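You operate a simulated robot arm through the tools that you are given. There is no shell and no other tool.

You are at the controls of a simulated robot arm. One attempt, no reset.

Task
Put things in order on the island top. At the end: the orange bottle (marked "Skelvane") stands where the yellow mix cap (marked "Mix 36") stood; the yellow mix cap is on the yellow plain case; the yellow ticket stands where the green torch stood; the green torch stands where the orange bottle stood; whatever was shut is shut again. Leave all else as you found it, and nothing knocked over.

It is judged by the outcome, as a careful person would: the job done as asked, and still so three seconds after it is handed in. It fails if anything else is knocked over, pushed out of place, dropped, spilled or broken. A push-on lid holds only when it is set on centred and level and pressed home; a screw cap is set on level and turned clockwise until tight.

Robot
A 6-joint arm with a two-finger parallel gripper, fixed in place. Base frame: the origin is at the foot of the arm, x ahead of it, y to its left, z up; the work surface is at about z = 0. Lengths are in cm, angles in rad, forces in N, time in s.
With the tool pointing down near the work surface it reaches from about 12 to 50 cm from the base axis. Its first joint turns from -1.257 to 1.257 rad. Payload 0.65 kg.
The TCP is the grasp point between the finger pads, 2.5 cm short of the fingertips. In the tool frame z runs along the fingers and y along their closing line. The gripper opens to 7.6 cm. The fingers are 1.8 cm wide and 1 cm thick; the gripper's body (3.6 by 7.8 cm) begins 4.5 cm behind the TCP.
Orientation is that of the tool frame in the base frame, as a unit quaternion [x, y, z, w]. With the fingers straight down and closing along the base's y, the tool's x points along the base's -x, its y along +y and its z along -z.

Tools
- The arm moves only by the tool move_arm. Its argument "steps" is a list of rows, each an object (a shift or turn left out is 0, a gripper value left out holds the last) with "delta_rot": the turn, a rotation vector about the tool's x, y, z in degrees, a list of three; "offset": the shift along the tool's x, y, z in cm, a list of three; "grip": the gripper command, from -1 (shut) to 1 (fully open), values between in proportion. In form: [{"delta_rot": [wx, wy, wz], "offset": [tx, ty, tz], "grip": grip}, ...]. A call has 1 to 20 rows; each row shifts and turns the commanded pose from where the row before left it, along the tool's axes as they then stand. A row lasts 0.2 s, in which the tool goes at most 5 cm and 0.15 rad; a call with a longer step from one row to the next is refused whole, and so is a gripper value outside its range. A pose out of reach is approached as far as the arm can. The call stops where the force on the tool passes 40 N (or 10 N more than at its start, if that is more) or the arm is blocked; 0.2 s more then pass. Each finger travels about 10.8 cm/s and halts on what it meets, pressing with about 28 N; the grip force reading is that of the motor and also rises with nothing between the fingers. The clock runs only during rows and for 0.2 s after the last one: add rows that do not move to give the fingers time. It gives the time, the measured TCP pose, the force on the tool (base axes), the opening and the grip force at its end, in the units of the frame above (readings bear some noise), with the torque about the TCP (base axes, N m) and any sound that the robot's microphone picked up, and new pictures: "show" is both (left out), scene, wrist or none.
- Cameras (640 x 400 px; columns grow to the right, rows downward): "scene" is fixed at [4.21, 26.2, 40.68]; the picture's right is [-0.90, -0.44, 0.00], its down [-0.24, 0.49, -0.84] and it looks along [0.37, -0.75, -0.55] (base axes); focal length 214 px, centre (320, 200). "wrist" rides on the gripper at [5.8, 1.1, -8.1] in the tool frame; the picture's right is [-0.18, 0.98, 0.00], its down [-0.75, -0.14, -0.64] and it looks along [-0.63, -0.12, 0.77] (tool axes); focal length 243 px, centre (320, 200). There is no depth. A picture from a camera that has moved, and an enlarged one, comes with that camera's place and axes in the base frame and with its lens.
- close_up(camera, box): a new picture of the part [left, top, right, bottom] of that camera's present view, enlarged. It takes no simulated time.
- close_job(): hands the job in; it is judged then, once.

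Places have to be worked out from the pictures, the camera data and where the tool is seen. Open the gripper and draw the arm clear of the work before you hand the job in, unless the task says otherwise.

The tools are called after "Call:" by a JSON object that holds its "api" and its "payload". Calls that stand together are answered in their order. move_arm: Moves the arm, as the interface text tells. Its arguments: {"type":"object","properties":{"steps":{"type":"array","items":{"type":"object","properties":{"delta_rot":{"type":"array","items":{"type":"number"}},"offset":{"type":"array","items":{"type":"number"}},"grip":{"type":"number"}}}},"show":{"type":"string","enum":["both","scene","wrist","none"]}},"required":["steps"]} The other tools are called the same way: close_up (camera, box) takes an enlarged picture of a part of a camera's view; close_job () hands the job in.

At the start:

```text
time_s: 0.0
eef_pos: [21.98, -2.76, 32.08]
orientation: [0.0, 1.0, 0.001, 0.0]
wrist_force: [0.4, -0.4, -0.1]
ft_torque: [0.0, 0.01, 0.03]
gripper_width: 7.57
finger_force: 0.0
```

scene: 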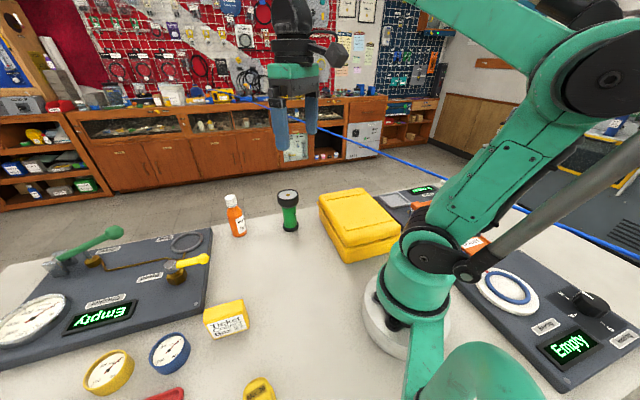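
wrist: 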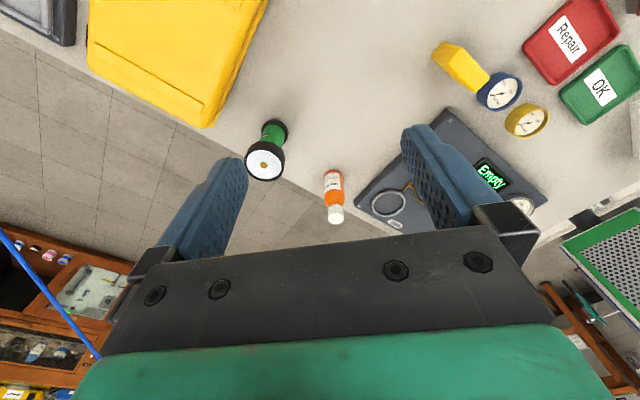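

I'll look closely at the scene first, to find the named objects and read their labels.

Call:
{"api": "close_up", "payload": {"camera": "scene", "box": [200, 170, 420, 307]}}

Call:
{"api": "close_up", "payload": {"camera": "scene", "box": [0, 220, 290, 400]}}

Call:
{"api": "close_up", "payload": {"camera": "scene", "box": [370, 170, 640, 339]}}

Call:
{"api": "close_up", "payload": {"camera": "wrist", "box": [380, 0, 640, 162]}}

Call:
{"api": "close_up", "payload": {"camera": "wrist", "box": [80, 0, 400, 240]}}

Call:
{"api": "close_up", "payload": {"camera": "scene", "box": [60, 300, 300, 400]}}

```text
2.91 times, centred on (310, 238) of scene
camera zoom: at [4.21, 26.2, 40.68], right [-0.9, -0.44, 0.0], down [-0.24, 0.49, -0.84], along [0.37, -0.75, -0.55], focal length 624 px, centre (349, 88)
```

zoom: 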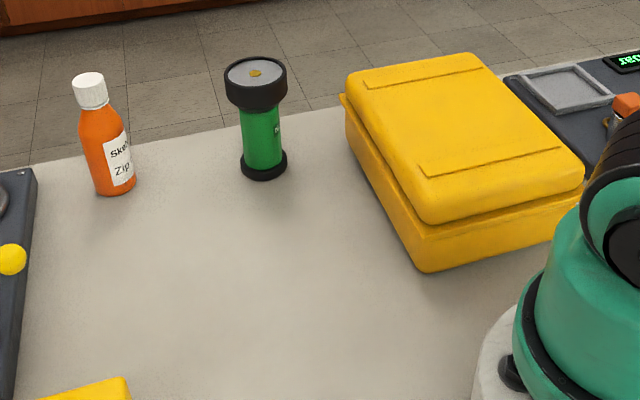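

```text
2.21 times, centred on (145, 310) of scene
camera zoom: at [4.21, 26.2, 40.68], right [-0.9, -0.44, 0.0], down [-0.24, 0.49, -0.84], along [0.37, -0.75, -0.55], focal length 473 px, centre (706, -43)
```

zoom: 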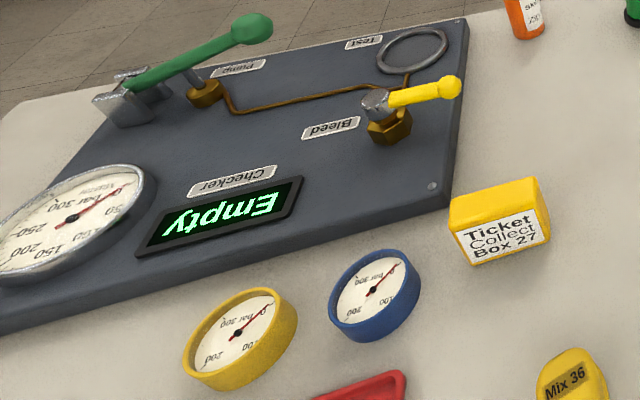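

```text
2.37 times, centred on (505, 254) of scene
camera zoom: at [4.21, 26.2, 40.68], right [-0.9, -0.44, 0.0], down [-0.24, 0.49, -0.84], along [0.37, -0.75, -0.55], focal length 508 px, centre (-118, 71)
```

zoom: 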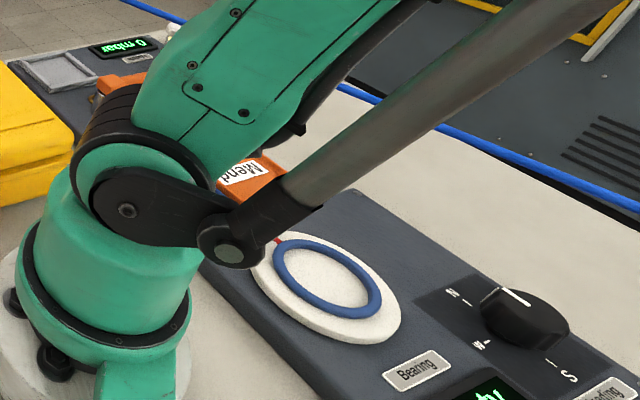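

```text
2.46 times, centred on (510, 81) of wrist
camera zoom: at [16.11, -1.63, 40.05], right [0.18, 0.98, 0.0], down [0.75, -0.14, 0.64], along [0.63, -0.12, -0.77], focal length 597 px, centre (-148, 493)
```

zoom: 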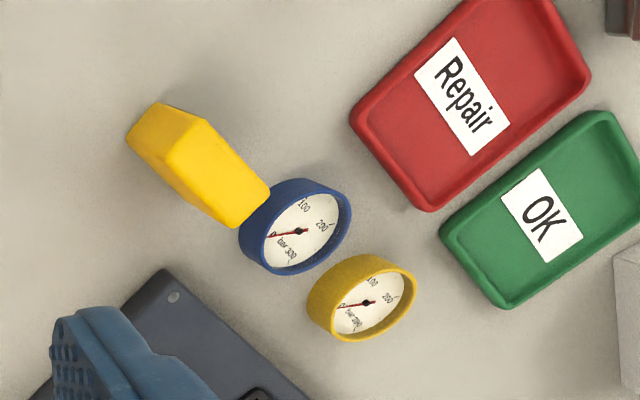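

```text
1.67 times, centred on (240, 120) of wrist
camera zoom: at [16.11, -1.63, 40.05], right [0.18, 0.98, 0.0], down [0.75, -0.14, 0.64], along [0.63, -0.12, -0.77], focal length 404 px, centre (453, 333)
```

zoom: 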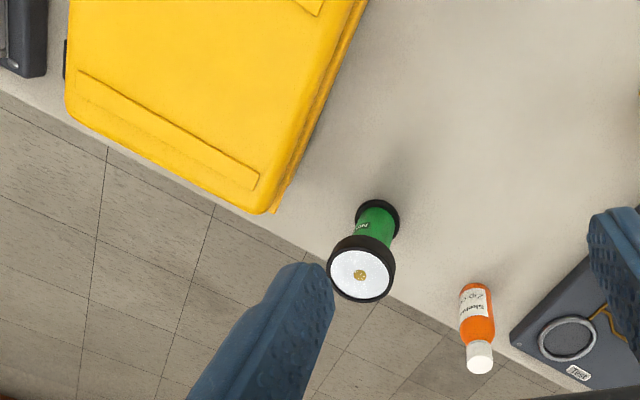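

```text
2.67 times, centred on (180, 350) of scene
camera zoom: at [4.21, 26.2, 40.68], right [-0.9, -0.44, 0.0], down [-0.24, 0.49, -0.84], along [0.37, -0.75, -0.55], focal length 572 px, centre (693, -200)
```

zoom: 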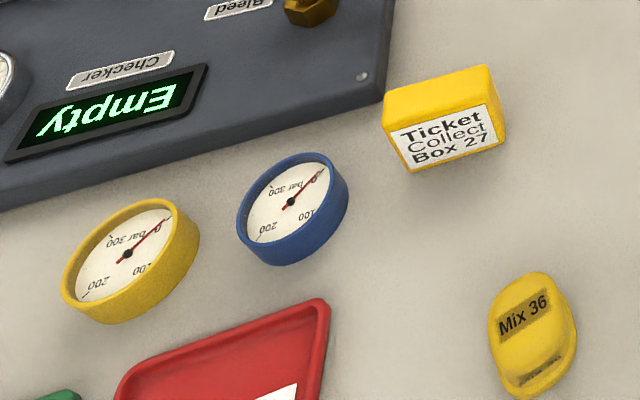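

The layout looks clear: the ticket block, Mix 36 cap, bottle, torch and case are all visible. I put the cap at about (16, 21.5), the ticket at (27.5, 16), the bottle at (44, -4), the torch at (33, -12.6) and the case centre at (15, -16.5). I'll move the wrist over the cap side and turn it for a better look.

Call:
{"api": "move_arm", "payload": {"steps": [{"offset": [2, 4.2, 1.5], "grip": 1}, {"offset": [2, 4.2, 1.5]}, {"offset": [2, 4.2, 1.5]}, {"offset": [2, 4.2, 1.5]}, {"delta_rot": [0, 0, -7.5]}, {"delta_rot": [0, 0, -7.5]}, {"delta_rot": [0, 0, -7.5]}, {"delta_rot": [0, 0, -7.5]}, {"delta_rot": [0, 0, -7.5]}, {"delta_rot": [0, 0, -7.5]}, {"delta_rot": [0, 0, -7.5]}, {}]}}

```text
time_s: 2.6
eef_pos: [14.16, 13.93, 26.11]
orientation: [-0.443, 0.897, 0.0, 0.0]
wrist_force: [0.8, 0.1, 0.3]
ft_torque: [0.0, 0.0, -0.03]
gripper_width: 7.59
finger_force: 0.1
camera wrist: at [9.63, 10.14, 34.05], right [-0.67, 0.74, 0.0], down [0.57, 0.51, 0.64], along [0.48, 0.43, -0.77], focal length 243 px, centre (320, 200)
```

scene: 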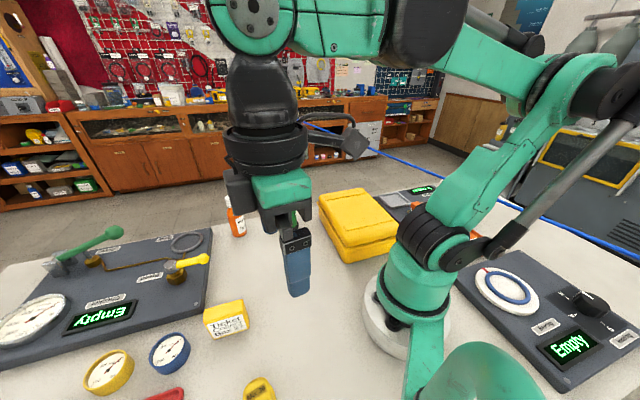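
wrist: 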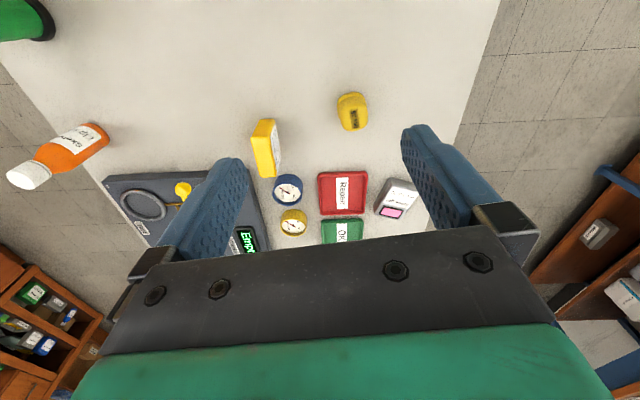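

The wrist view now shows the cap, ticket and gauges. I'll zoom in on the cap and ticket.

Call:
{"api": "close_up", "payload": {"camera": "wrist", "box": [230, 70, 420, 190]}}

Call:
{"api": "close_up", "payload": {"camera": "scene", "box": [190, 285, 320, 400]}}

Call:
{"api": "close_up", "payload": {"camera": "scene", "box": [300, 170, 460, 270]}}

```text
3.33 times, centred on (325, 130) of wrist
camera zoom: at [9.63, 10.14, 34.05], right [-0.67, 0.74, 0.0], down [0.57, 0.51, 0.64], along [0.48, 0.43, -0.77], focal length 809 px, centre (303, 433)
```

zoom: 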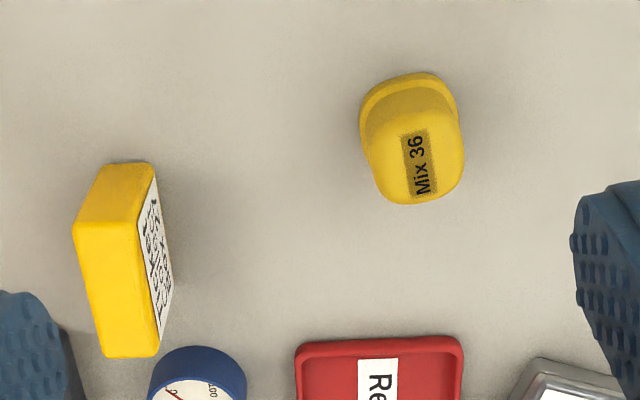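

```text
3.48 times, centred on (255, 342) of scene
camera zoom: at [4.21, 26.2, 40.68], right [-0.9, -0.44, 0.0], down [-0.24, 0.49, -0.84], along [0.37, -0.75, -0.55], focal length 746 px, centre (546, -296)
```

zoom: 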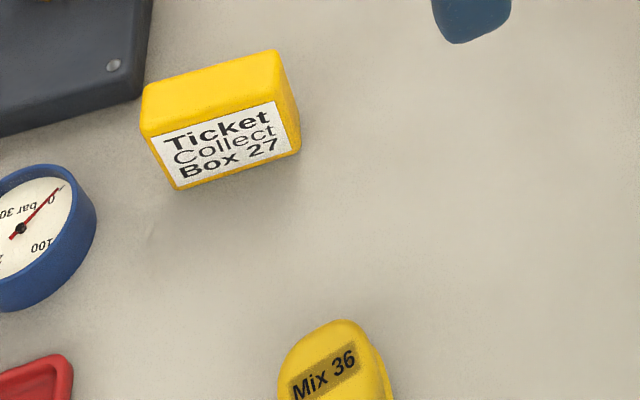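

```text
4.00 times, centred on (380, 220) of scene
camera zoom: at [4.21, 26.2, 40.68], right [-0.9, -0.44, 0.0], down [-0.24, 0.49, -0.84], along [0.37, -0.75, -0.55], focal length 858 px, centre (80, 120)
```

zoom: 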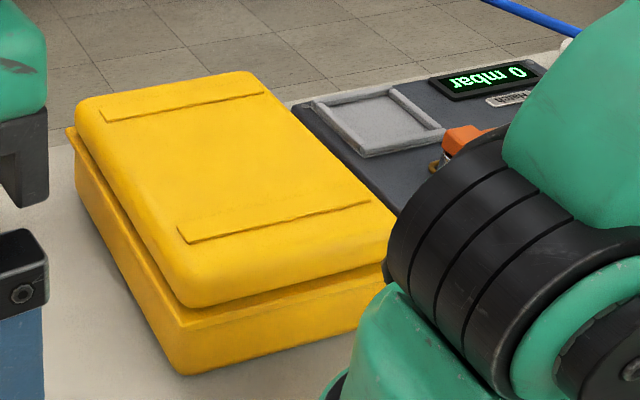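

The cap is about 3.5 cm across and 4.5 cm high, at about (15.4, 21). I'll go above it for a closer look.

Call:
{"api": "move_arm", "payload": {"steps": [{"offset": [-1.6, 0.83, 3.0]}, {"offset": [-1.6, 0.83, 3.0]}, {"offset": [-1.6, 0.83, 3.0]}, {"offset": [-1.57, 0.83, 3.1]}, {}]}}

Call:
{"api": "close_up", "payload": {"camera": "wrist", "box": [240, 40, 400, 140]}}

Call:
{"api": "close_up", "payload": {"camera": "scene", "box": [180, 290, 340, 400]}}

```text
time_s: 3.8
eef_pos: [15.2, 21.03, 14.01]
orientation: [-0.441, 0.897, 0.001, 0.0]
wrist_force: [0.3, -0.2, 0.1]
ft_torque: [-0.03, 0.04, -0.02]
gripper_width: 7.57
finger_force: 0.0
camera wrist: at [10.75, 17.15, 21.97], right [-0.67, 0.74, 0.0], down [0.57, 0.51, 0.64], along [0.48, 0.43, -0.77], focal length 243 px, centre (320, 200)
```

scene: 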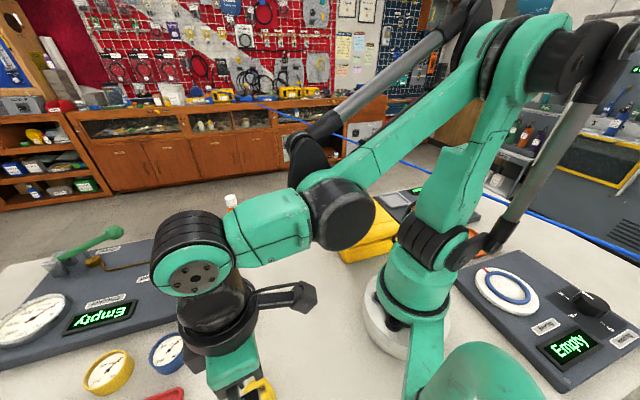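
wrist: 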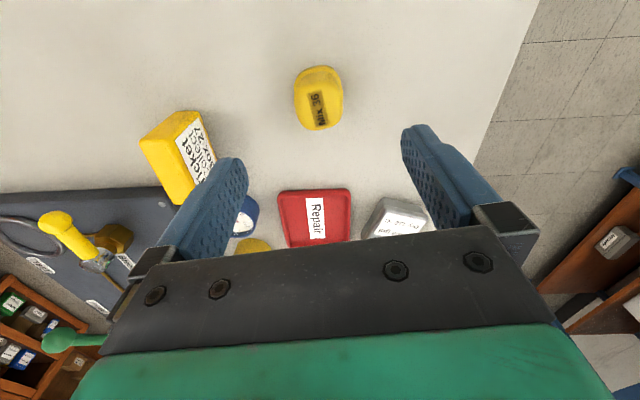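

```text
4.00 times, centred on (320, 90) of wrist
camera zoom: at [10.75, 17.15, 21.97], right [-0.67, 0.74, 0.0], down [0.57, 0.51, 0.64], along [0.48, 0.43, -0.77], focal length 970 px, centre (320, 640)
```

zoom: 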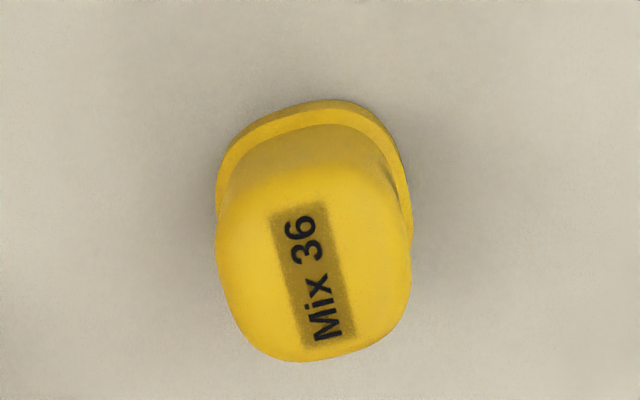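

```text
3.64 times, centred on (260, 345) of scene
camera zoom: at [4.21, 26.2, 40.68], right [-0.9, -0.44, 0.0], down [-0.24, 0.49, -0.84], along [0.37, -0.75, -0.55], focal length 780 px, centre (538, -327)
```

zoom: 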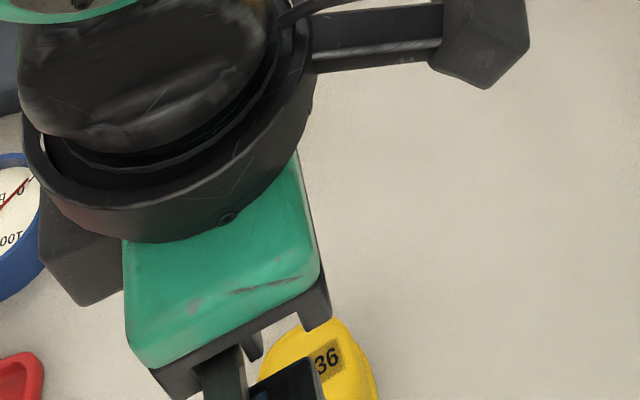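

The cap's centre is at about (15.5, 21.1), which is also the bottle's target spot. I'll go down over it and close the gripper.

Call:
{"api": "move_arm", "payload": {"steps": [{"offset": [-0.28, -0.2, 3.5]}, {"offset": [0, 0, 3.5]}, {"offset": [0, 0, 2.5]}, {"offset": [0, 0, 1.5]}, {}], "show": "wrist"}}

```text
time_s: 5.0
eef_pos: [15.62, 20.91, 2.89]
orientation: [-0.442, 0.897, 0.0, 0.0]
wrist_force: [0.4, -0.2, 0.4]
ft_torque: [-0.04, 0.0, 0.0]
gripper_width: 7.6
finger_force: 0.1
camera wrist: at [11.13, 17.0, 10.82], right [-0.67, 0.74, 0.0], down [0.57, 0.51, 0.64], along [0.48, 0.43, -0.77], focal length 243 px, centre (320, 200)
```

wrist: 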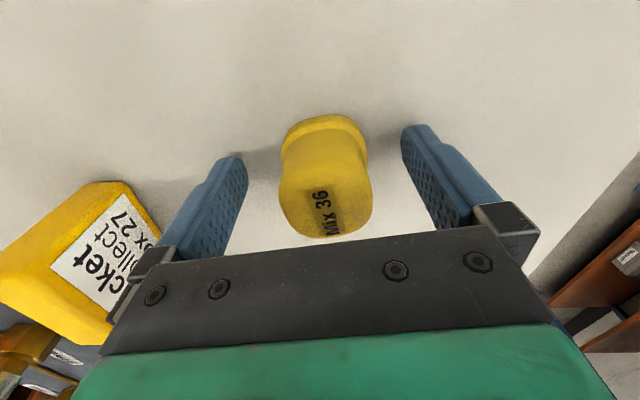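

The cap sits between the fingers, so I'll close on it and then lift.

Call:
{"api": "close_up", "payload": {"camera": "wrist", "box": [200, 90, 460, 250]}}

Call:
{"api": "move_arm", "payload": {"steps": [{"grip": 0.0}, {"grip": -1}, {}, {}], "show": "wrist"}}

```text
2.46 times, centred on (330, 170) of wrist
camera zoom: at [11.13, 17.0, 10.82], right [-0.67, 0.74, 0.0], down [0.57, 0.51, 0.64], along [0.48, 0.43, -0.77], focal length 597 px, centre (295, 274)
```

zoom: 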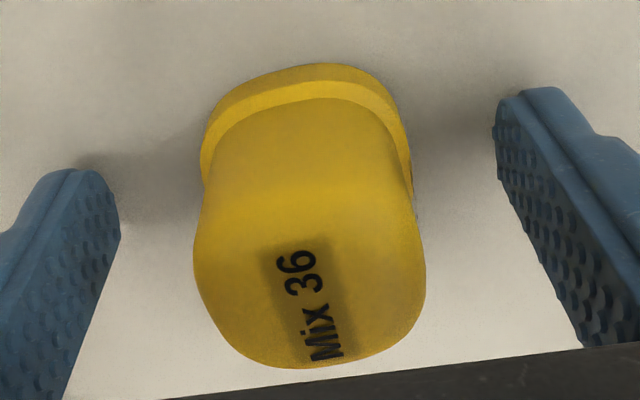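

```text
time_s: 6.0
eef_pos: [15.59, 20.86, 2.83]
orientation: [-0.443, 0.897, 0.0, 0.001]
wrist_force: [-0.3, -0.7, -0.2]
ft_torque: [-0.04, -0.01, 0.0]
gripper_width: 3.95
finger_force: 27.4
camera wrist: at [11.13, 17.01, 10.84], right [-0.67, 0.74, 0.0], down [0.57, 0.51, 0.64], along [0.48, 0.43, -0.77], focal length 243 px, centre (320, 200)
```

wrist: 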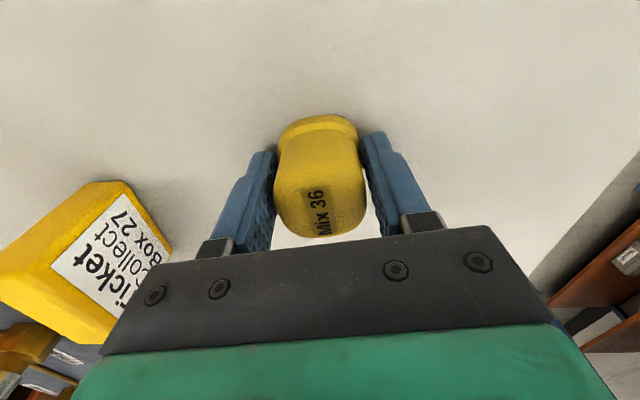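

The cap is held, 3.95 cm wide. I'll lift it clear and swing around towards the case side, staying high.

Call:
{"api": "move_arm", "payload": {"steps": [{"offset": [0, 0, -2], "grip": -1}, {"offset": [0, 0, -4]}, {"offset": [0, 0, -4]}, {"offset": [0, 0, -4]}, {"offset": [0, 0, -4]}, {"offset": [2.3, -3.88, 0]}, {"offset": [2.3, -3.88, 0]}, {"offset": [2.3, -3.88, 0]}, {"offset": [2.3, -3.88, 0]}, {"offset": [2.3, -3.88, 0]}, {}], "show": "both"}}

Call:
{"api": "move_arm", "payload": {"steps": [{"delta_rot": [0, 0, 8.4]}, {"delta_rot": [0, 0, 8.4]}, {"delta_rot": [0, 0, 8.4]}, {"delta_rot": [0, 0, 8.4]}, {"delta_rot": [0, 0, 8.4]}, {"delta_rot": [0, 0, 8.4]}, {"delta_rot": [0, 0, 8.4]}, {"delta_rot": [0, 0, 8.4]}, {"delta_rot": [0, 0, 8.4]}, {"delta_rot": [0, 0, 8.4]}, {"delta_rot": [0, 0, 8.4]}, {"delta_rot": [0, 0, 8.4]}, {}], "show": "both"}}

```text
time_s: 8.4
eef_pos: [23.84, 0.11, 20.49]
orientation: [-0.442, 0.897, 0.001, 0.001]
wrist_force: [0.4, -0.4, -0.7]
ft_torque: [0.02, 0.02, -0.02]
gripper_width: 3.94
finger_force: 28.1
camera wrist: at [19.41, -3.77, 28.46], right [-0.67, 0.74, 0.0], down [0.57, 0.51, 0.64], along [0.48, 0.43, -0.77], focal length 243 px, centre (320, 200)
```

scene: 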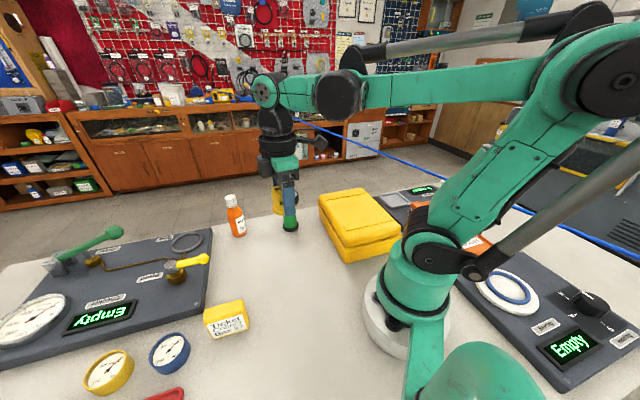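
wrist: 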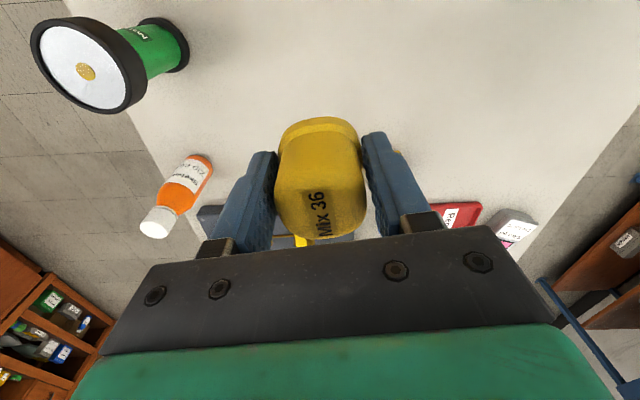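

```text
time_s: 11.2
eef_pos: [23.98, 0.29, 20.85]
orientation: [0.41, 0.912, 0.0, 0.0]
wrist_force: [0.1, -0.2, 0.4]
ft_torque: [0.0, 0.01, 0.01]
gripper_width: 3.95
finger_force: 27.9
camera wrist: at [20.92, 5.41, 28.9], right [0.86, 0.51, 0.0], down [0.39, -0.66, 0.64], along [0.33, -0.55, -0.77], focal length 243 px, centre (320, 200)
```

scene: 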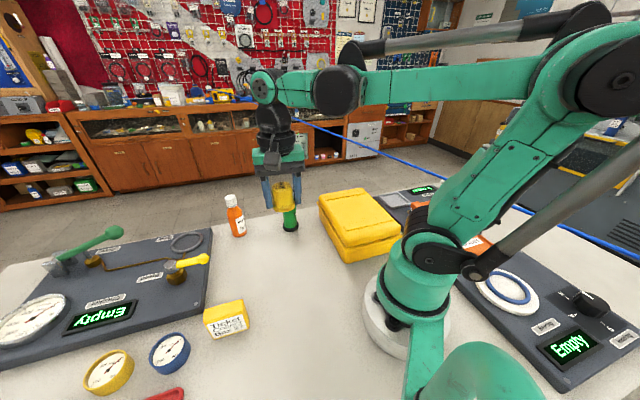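
wrist: 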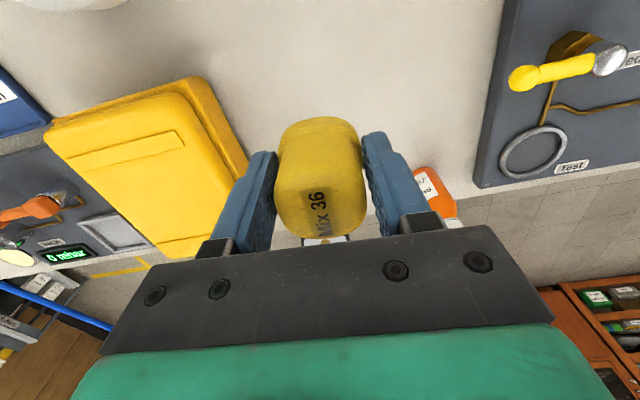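

The cap is carried safely. I'll zoom in on the case in both cameras to locate its top.

Call:
{"api": "close_up", "payload": {"camera": "wrist", "box": [0, 50, 320, 270]}}

Call:
{"api": "close_up", "payload": {"camera": "scene", "box": [300, 170, 460, 270]}}

```text
1.82 times, centred on (160, 160) of wrist
camera zoom: at [20.92, 5.41, 28.9], right [0.86, 0.51, 0.0], down [0.39, -0.66, 0.64], along [0.33, -0.55, -0.77], focal length 441 px, centre (611, 273)
```

zoom: 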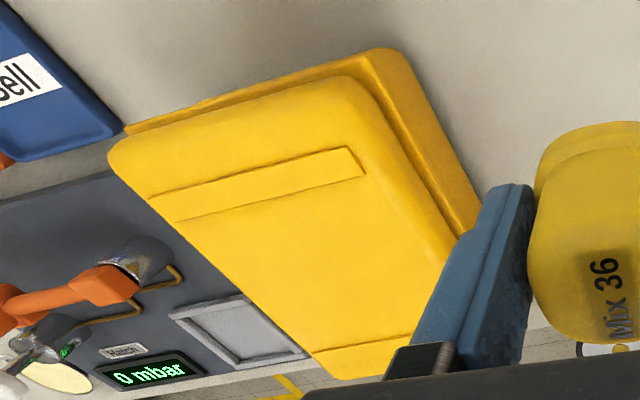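

```text
4.00 times, centred on (380, 220) of scene
camera zoom: at [4.21, 26.2, 40.68], right [-0.9, -0.44, 0.0], down [-0.24, 0.49, -0.84], along [0.37, -0.75, -0.55], focal length 858 px, centre (80, 120)
```

zoom: 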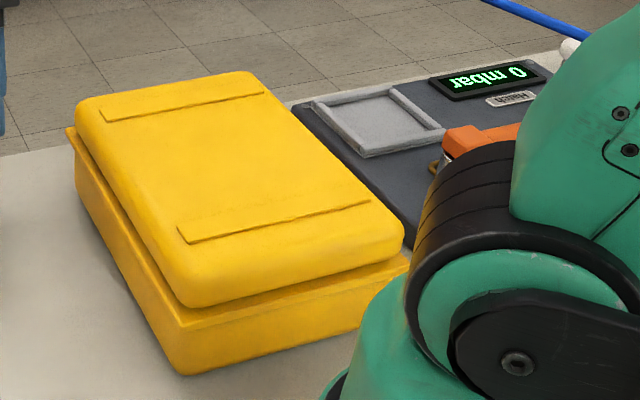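

From the ridge corners seen in both cameras, I put the lid top at z ≈ 8 and its centre at about (15.9, -18.7). I'll carry the cap there and hover for a check.

Call:
{"api": "move_arm", "payload": {"steps": [{"offset": [-1.77, -3.73, 0.9]}, {"offset": [-1.77, -3.73, 0.9]}, {"offset": [-1.77, -3.73, 0.9]}, {"offset": [-1.77, -3.73, 0.9]}, {"offset": [-1.77, -3.73, 0.9]}, {}], "show": "both"}}

Call:
{"api": "close_up", "payload": {"camera": "scene", "box": [260, 130, 460, 270]}}

```text
time_s: 12.6
eef_pos: [15.93, -18.65, 16.53]
orientation: [0.409, 0.913, 0.0, 0.0]
wrist_force: [0.6, 0.1, -0.9]
ft_torque: [-0.01, -0.01, 0.02]
gripper_width: 3.95
finger_force: 28.1
camera wrist: at [12.88, -13.64, 24.59], right [0.86, 0.52, 0.0], down [0.4, -0.66, 0.64], along [0.33, -0.55, -0.77], focal length 243 px, centre (320, 200)
```

scene: 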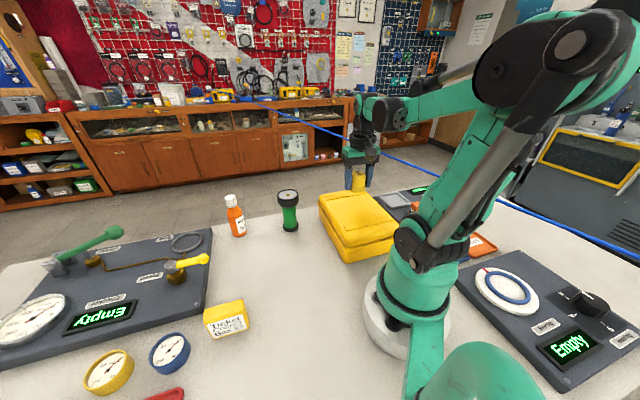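
wrist: 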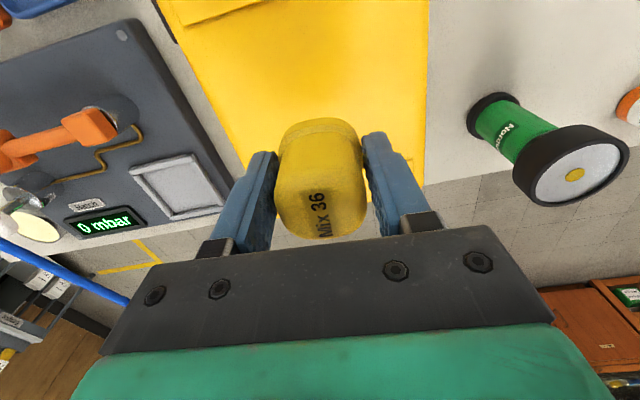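

```text
2.86 times, centred on (360, 200) of scene
camera zoom: at [4.21, 26.2, 40.68], right [-0.9, -0.44, 0.0], down [-0.24, 0.49, -0.84], along [0.37, -0.75, -0.55], focal length 613 px, centre (206, 200)
```

zoom: 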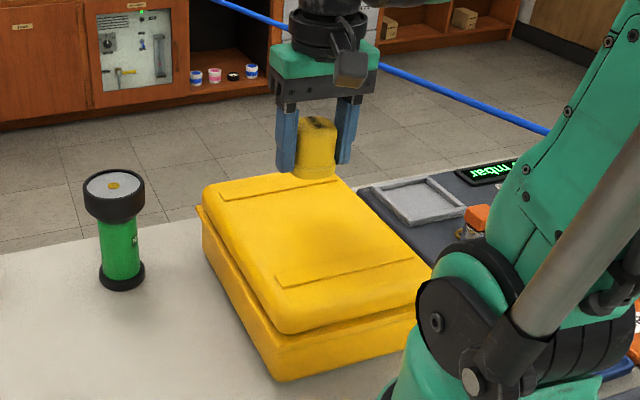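

The cap is over the lid's middle. I'll lower it to just above the lid and check the gap.

Call:
{"api": "move_arm", "payload": {"steps": [{"offset": [0, 0, 2.2]}, {"offset": [0, 0, 2.2]}, {}], "show": "none"}}

Call:
{"api": "close_up", "payload": {"camera": "scene", "box": [310, 140, 430, 240]}}

Call:
{"api": "close_up", "payload": {"camera": "wrist", "box": [160, 0, 480, 240]}}

```text
time_s: 13.4
eef_pos: [16.16, -19.01, 12.15]
orientation: [0.409, 0.912, 0.0, 0.0]
wrist_force: [0.1, -0.5, 1.0]
ft_torque: [-0.02, -0.02, 0.05]
gripper_width: 3.96
finger_force: 27.8
```

```text
4.00 times, centred on (370, 190) of scene
camera zoom: at [4.21, 26.2, 40.68], right [-0.9, -0.44, 0.0], down [-0.24, 0.49, -0.84], along [0.37, -0.75, -0.55], focal length 858 px, centre (120, 240)
```

zoom: 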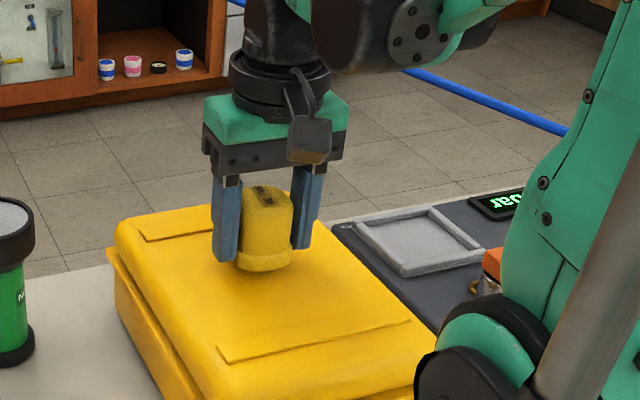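

```text
1.67 times, centred on (320, 120) of wrist
camera zoom: at [13.04, -13.78, 20.08], right [0.86, 0.52, 0.0], down [0.4, -0.66, 0.64], along [0.33, -0.55, -0.77], focal length 404 px, centre (320, 333)
```

zoom: 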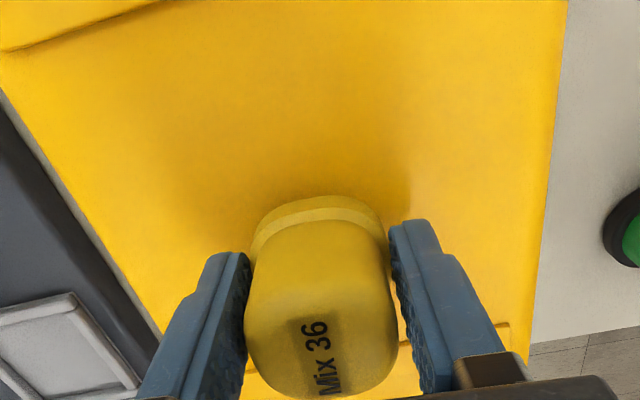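

The cap is centred between the ridges, with its bottom at about z = 9.3. I'll lower it in small steps and watch the force.

Call:
{"api": "move_arm", "payload": {"steps": [{"offset": [0, 0, 0.3]}, {"offset": [0, 0, 0.3]}, {}], "show": "none"}}

Call:
{"api": "close_up", "payload": {"camera": "scene", "box": [340, 170, 410, 220]}}

```text
time_s: 14.2
eef_pos: [16.02, -18.69, 11.49]
orientation: [0.409, 0.912, 0.0, 0.001]
wrist_force: [5.4, 0.7, 19.6]
ft_torque: [0.02, -0.01, -0.04]
gripper_width: 3.97
finger_force: 28.0
```

```text
8.00 times, centred on (375, 195) of scene
camera zoom: at [4.21, 26.21, 40.68], right [-0.9, -0.44, 0.0], down [-0.24, 0.49, -0.84], along [0.37, -0.75, -0.55], focal length 1716 px, centre (-120, 240)
```

zoom: 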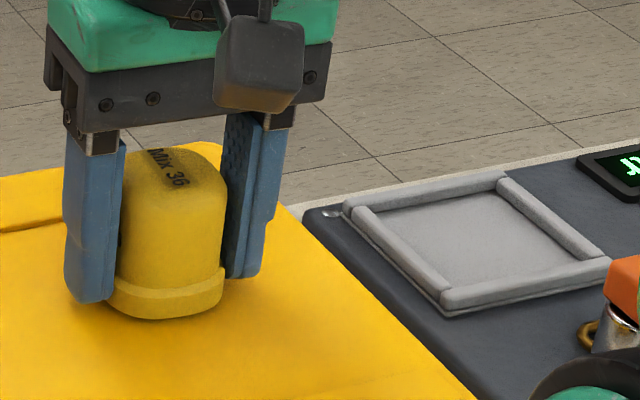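

A 19.6 N upward force shows the cap has landed on the lid. I'll ease off slightly, open the fingers gently and withdraw straight up.

Call:
{"api": "move_arm", "payload": {"steps": [{"offset": [0, 0, -0.2]}, {"grip": 0.2}, {"grip": 0.6}, {}], "show": "wrist"}}

Call:
{"api": "move_arm", "payload": {"steps": [{"offset": [0, 0, -1]}, {"offset": [0, 0, -3]}, {"offset": [0, 0, -4]}, {"offset": [0, 0, -3]}, {}], "show": "both"}}

Call:
{"api": "close_up", "payload": {"camera": "scene", "box": [300, 150, 440, 270]}}

```text
time_s: 15.2
eef_pos: [15.92, -18.73, 11.72]
orientation: [0.41, 0.912, 0.0, 0.0]
wrist_force: [0.6, -0.5, 0.5]
ft_torque: [-0.01, -0.03, 0.01]
gripper_width: 6.11
finger_force: 0.0
camera wrist: at [12.88, -13.61, 19.67], right [0.86, 0.52, 0.0], down [0.4, -0.66, 0.64], along [0.33, -0.55, -0.77], focal length 243 px, centre (320, 200)
```

wrist: 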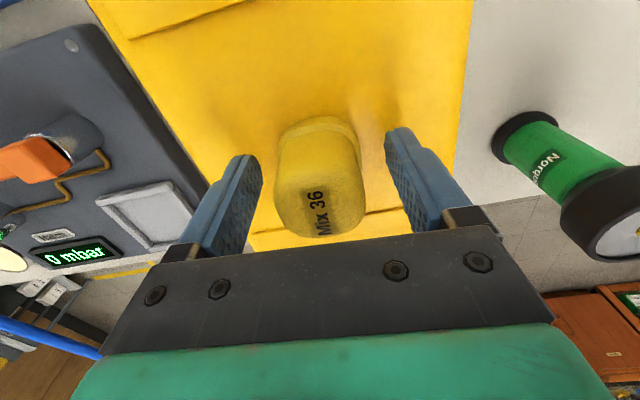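

```text
time_s: 16.4
eef_pos: [16.14, -18.81, 22.72]
orientation: [0.409, 0.912, 0.0, 0.0]
wrist_force: [0.5, 0.5, 0.1]
ft_torque: [0.0, 0.03, -0.02]
gripper_width: 6.06
finger_force: 0.0
camera wrist: at [13.03, -13.7, 30.59], right [0.86, 0.52, 0.0], down [0.4, -0.66, 0.64], along [0.33, -0.55, -0.77], focal length 243 px, centre (320, 200)
```

scene: 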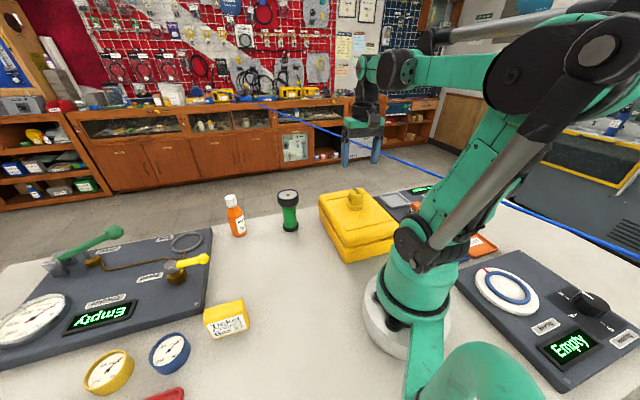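
wrist: 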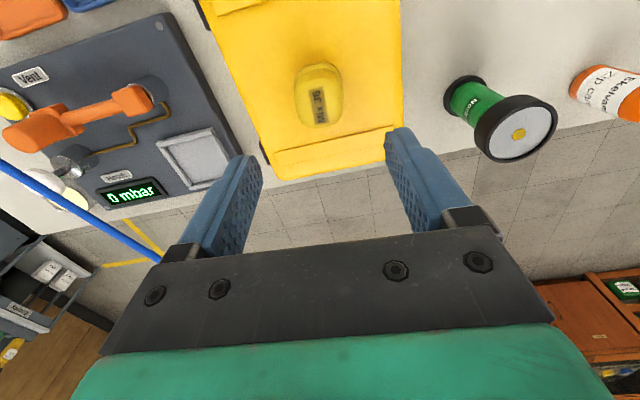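

```text
3.33 times, centred on (370, 210) of scene
camera zoom: at [4.21, 26.2, 40.68], right [-0.9, -0.44, 0.0], down [-0.24, 0.49, -0.84], along [0.37, -0.75, -0.55], focal length 715 px, centre (153, 167)
```

zoom: 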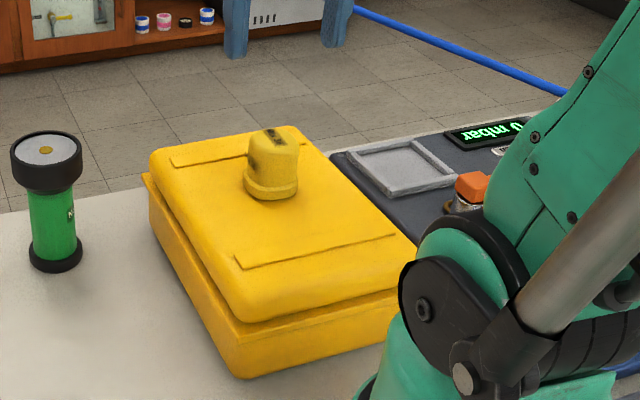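

The cap stands squarely on the lid, and the torch, bottle and everything else are unmoved. Next is the bottle: I'll swing out towards it with the fingers open and turn to look along the radial direction.

Call:
{"api": "move_arm", "payload": {"steps": [{"offset": [-0.35, 4.1, -0.55], "grip": 1}, {"offset": [-0.35, 4.1, -0.55]}, {"offset": [-0.35, 4.1, -0.55]}, {"offset": [-0.35, 4.1, -0.55]}, {"offset": [-0.35, 4.1, -0.55]}, {"offset": [-0.35, 4.1, -0.55]}, {"delta_rot": [0, 0, -7.2]}, {"delta_rot": [0, 0, -7.2]}, {"delta_rot": [0, 0, -7.2]}, {"delta_rot": [0, 0, -7.2]}, {"delta_rot": [0, 0, -7.2]}, {"delta_rot": [0, 0, -7.2]}, {}], "show": "both"}}

Call:
{"api": "close_up", "payload": {"camera": "wrist", "box": [180, 0, 500, 240]}}

Call:
{"api": "close_up", "payload": {"camera": "scene", "box": [200, 170, 320, 250]}}

```text
time_s: 19.2
eef_pos: [35.64, -3.86, 25.97]
orientation: [0.044, 0.999, 0.0, -0.001]
wrist_force: [-0.4, 0.0, 0.2]
ft_torque: [0.0, -0.04, 0.03]
gripper_width: 7.62
finger_force: 0.1
camera wrist: at [29.88, -2.3, 33.97], right [0.27, 0.96, 0.0], down [0.74, -0.21, 0.64], along [0.62, -0.17, -0.77], focal length 243 px, centre (320, 200)
```

scene: 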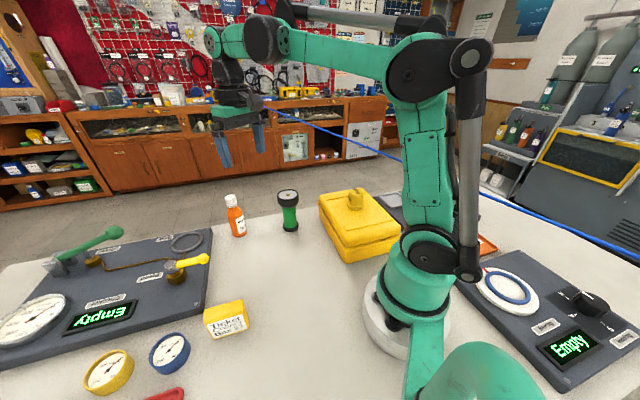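
wrist: 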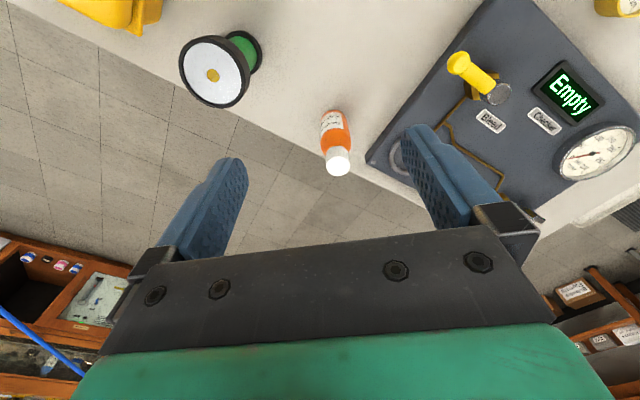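

```text
1.67 times, centred on (340, 120) of wrist
camera zoom: at [29.88, -2.3, 33.97], right [0.27, 0.96, 0.0], down [0.74, -0.21, 0.64], along [0.62, -0.17, -0.77], focal length 404 px, centre (287, 333)
```

zoom: 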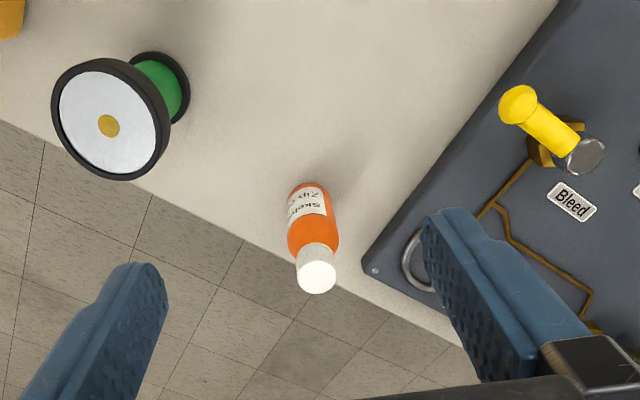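

```text
5.00 times, centred on (260, 210) of scene
camera zoom: at [4.21, 26.2, 40.68], right [-0.9, -0.44, 0.0], down [-0.24, 0.49, -0.84], along [0.37, -0.75, -0.55], focal length 1072 px, centre (620, 150)
```

zoom: 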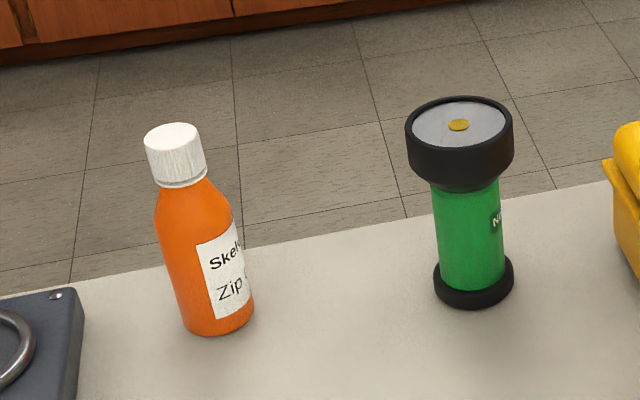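

I put the bottle at (44.0, -4.1): 4.1 cm body, about 11.8 cm tall with its cap. I'll move over it and come partway down, then check alignment.

Call:
{"api": "move_arm", "payload": {"steps": [{"offset": [-4.2, 0.23, 2]}, {"offset": [-4.2, 0.23, 2]}, {"offset": [0, 0, 3]}, {"offset": [0, 0, 3]}, {}], "show": "both"}}

Call:
{"api": "close_up", "payload": {"camera": "wrist", "box": [200, 60, 460, 240]}}

Call:
{"api": "close_up", "payload": {"camera": "scene", "box": [180, 130, 300, 250]}}

```text
time_s: 20.4
eef_pos: [44.0, -4.09, 15.89]
orientation: [0.044, 0.999, 0.0, 0.001]
wrist_force: [-0.4, 0.1, -0.1]
ft_torque: [0.0, 0.0, 0.02]
gripper_width: 7.6
finger_force: 0.1
camera wrist: at [38.31, -2.39, 23.88], right [0.27, 0.96, 0.0], down [0.74, -0.21, 0.64], along [0.62, -0.17, -0.77], focal length 243 px, centre (320, 200)
```

scene: 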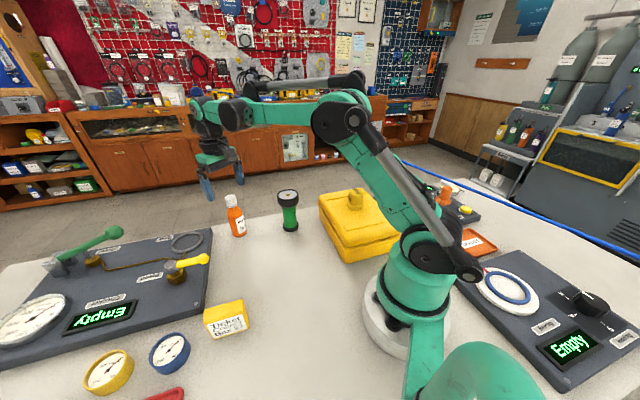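
wrist: 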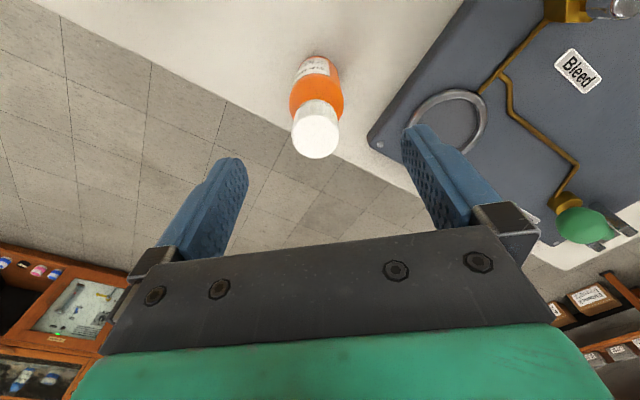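

```text
2.22 times, centred on (330, 150) of wrist
camera zoom: at [38.31, -2.39, 23.88], right [0.27, 0.96, 0.0], down [0.74, -0.21, 0.64], along [0.62, -0.17, -0.77], focal length 539 px, centre (298, 311)
```

zoom: 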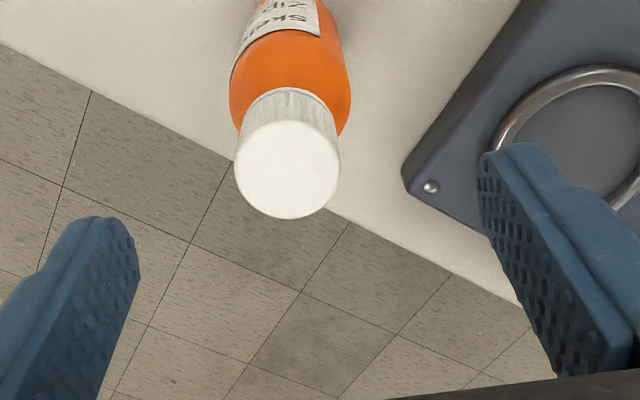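

```text
3.33 times, centred on (240, 190) of scene
camera zoom: at [4.21, 26.2, 40.68], right [-0.9, -0.44, 0.0], down [-0.24, 0.49, -0.84], along [0.37, -0.75, -0.55], focal length 715 px, centre (587, 233)
```

zoom: 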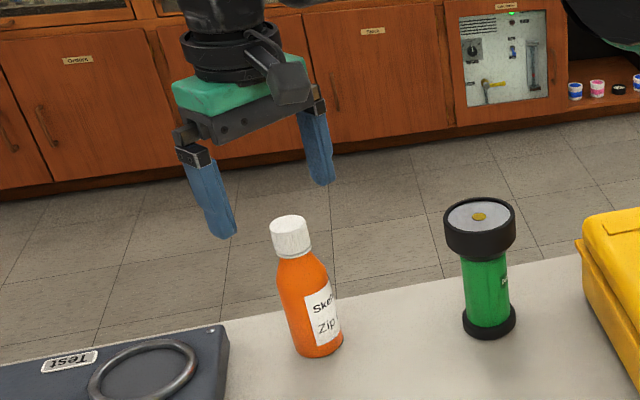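

The bottle is within 2 mm of being centred between the fingers. I'll come down to z ≈ 8 so the palm clears the cap top, then check again.

Call:
{"api": "move_arm", "payload": {"steps": [{"offset": [0, -0.15, 2.5]}, {"offset": [0, 0, 2.5]}, {"offset": [0, 0, 1.5]}, {"offset": [0, 0, 1.2]}, {}], "show": "wrist"}}

Call:
{"api": "close_up", "payload": {"camera": "scene", "box": [190, 150, 290, 250]}}

Call:
{"api": "close_up", "payload": {"camera": "wrist", "box": [200, 80, 460, 260]}}

```text
time_s: 21.6
eef_pos: [44.09, -4.32, 8.39]
orientation: [0.044, 0.999, 0.001, -0.001]
wrist_force: [-0.7, -0.1, -0.9]
ft_torque: [0.0, 0.01, -0.05]
gripper_width: 7.61
finger_force: 0.1
camera wrist: at [38.35, -2.7, 16.3], right [0.27, 0.96, 0.0], down [0.74, -0.21, 0.64], along [0.62, -0.17, -0.77], focal length 243 px, centre (320, 200)
```

wrist: 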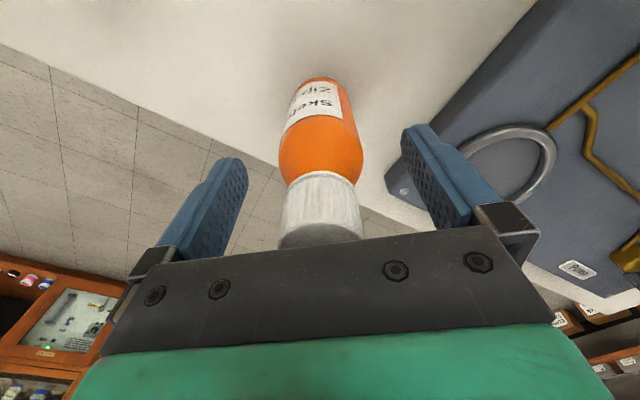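

```text
4.00 times, centred on (240, 200) of scene
camera zoom: at [4.21, 26.2, 40.68], right [-0.9, -0.44, 0.0], down [-0.24, 0.49, -0.84], along [0.37, -0.75, -0.55], focal length 858 px, centre (640, 200)
```

zoom: 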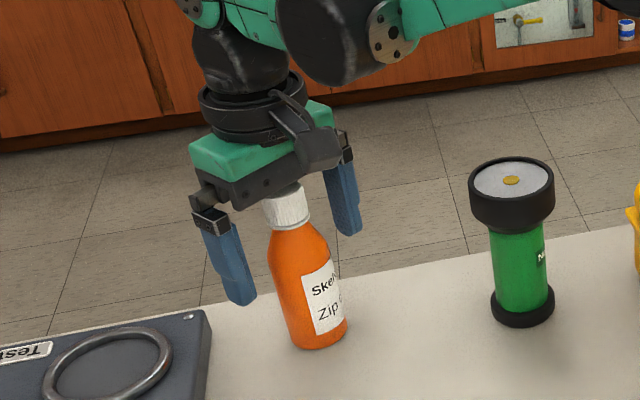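

```text
2.22 times, centred on (330, 170) of wrist
camera zoom: at [38.35, -2.7, 16.3], right [0.27, 0.96, 0.0], down [0.74, -0.21, 0.64], along [0.62, -0.17, -0.77], focal length 539 px, centre (298, 267)
```

zoom: 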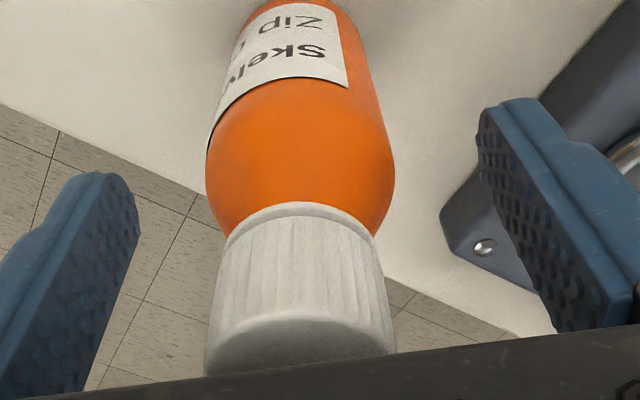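

The palm still has about 1 cm of clearance. I'll go 0.4 cm lower and close on the bottle's shoulder and body.

Call:
{"api": "move_arm", "payload": {"steps": [{"offset": [0, 0, 0.4]}, {}, {"grip": 0.3}, {"grip": -0.2}, {"grip": -1}, {}, {}], "show": "wrist"}}

Call:
{"api": "close_up", "payload": {"camera": "scene", "box": [190, 150, 290, 250]}}

Call:
{"api": "close_up", "payload": {"camera": "wrist", "box": [200, 80, 460, 260]}}

```text
time_s: 23.2
eef_pos: [44.09, -4.29, 7.75]
orientation: [0.044, 0.999, 0.0, 0.0]
wrist_force: [-0.2, 0.6, -0.8]
ft_torque: [0.03, 0.01, 0.0]
gripper_width: 3.64
finger_force: 28.3
camera wrist: at [38.35, -2.7, 15.84], right [0.27, 0.96, 0.0], down [0.74, -0.21, 0.64], along [0.62, -0.17, -0.77], focal length 243 px, centre (320, 200)
```

wrist: 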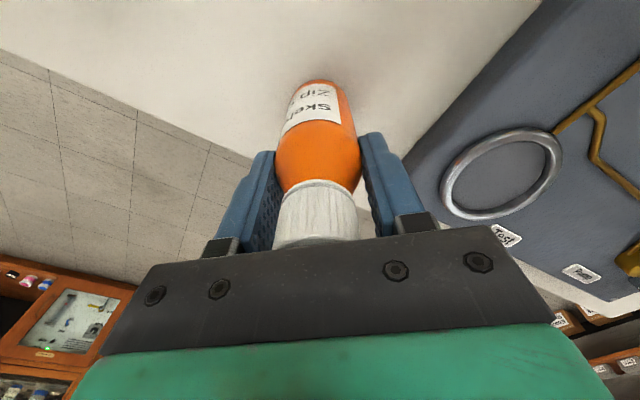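

```text
4.00 times, centred on (240, 200) of scene
camera zoom: at [4.21, 26.2, 40.68], right [-0.9, -0.44, 0.0], down [-0.24, 0.49, -0.84], along [0.37, -0.75, -0.55], focal length 858 px, centre (640, 200)
```

zoom: 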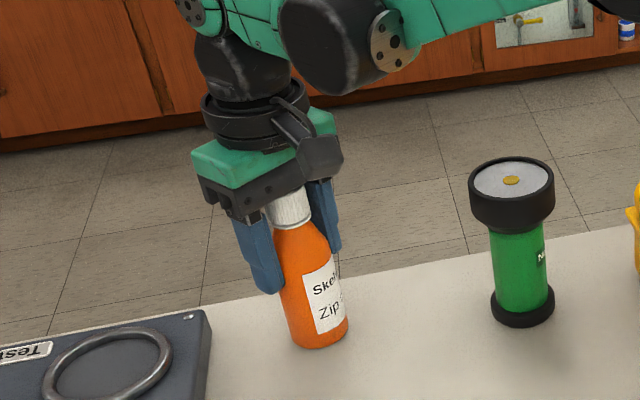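

```text
2.22 times, centred on (330, 170) of wrist
camera zoom: at [38.35, -2.7, 15.84], right [0.27, 0.96, 0.0], down [0.74, -0.21, 0.64], along [0.62, -0.17, -0.77], focal length 539 px, centre (298, 267)
```

zoom: 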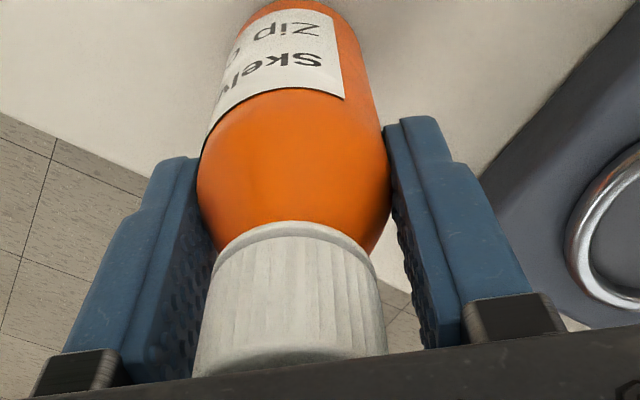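

The fingers hold the body at 3.64 cm. I'll lift slowly and confirm it's secure.

Call:
{"api": "move_arm", "payload": {"steps": [{"offset": [0, 0, -0.5]}, {"offset": [0, 0, -1]}, {"offset": [0, 0, -1.5]}, {"offset": [0, 0, -1]}, {}], "show": "wrist"}}

Call:
{"api": "close_up", "payload": {"camera": "scene", "box": [190, 130, 310, 250]}}

```text
time_s: 24.4
eef_pos: [44.01, -4.37, 11.96]
orientation: [0.044, 0.999, 0.0, 0.0]
wrist_force: [0.9, 0.5, -0.7]
ft_torque: [-0.03, 0.03, 0.02]
gripper_width: 3.62
finger_force: 27.8
camera wrist: at [38.35, -2.67, 19.93], right [0.27, 0.96, 0.0], down [0.74, -0.21, 0.64], along [0.62, -0.17, -0.77], focal length 243 px, centre (320, 200)
```

wrist: 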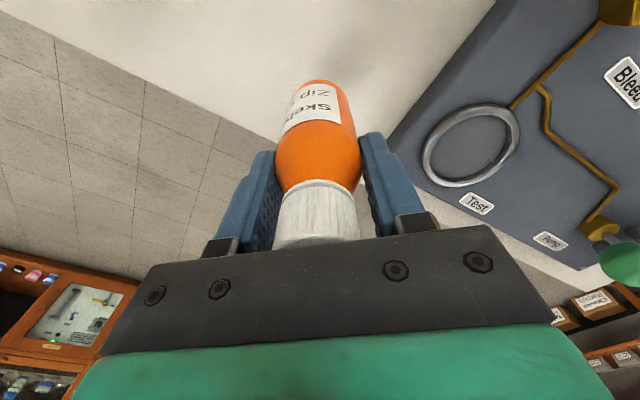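

```text
3.33 times, centred on (250, 190) of scene
camera zoom: at [4.21, 26.2, 40.68], right [-0.9, -0.44, 0.0], down [-0.24, 0.49, -0.84], along [0.37, -0.75, -0.55], focal length 715 px, centre (553, 233)
```

zoom: 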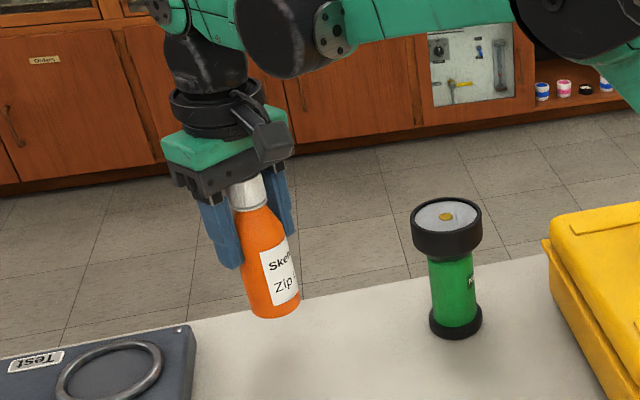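

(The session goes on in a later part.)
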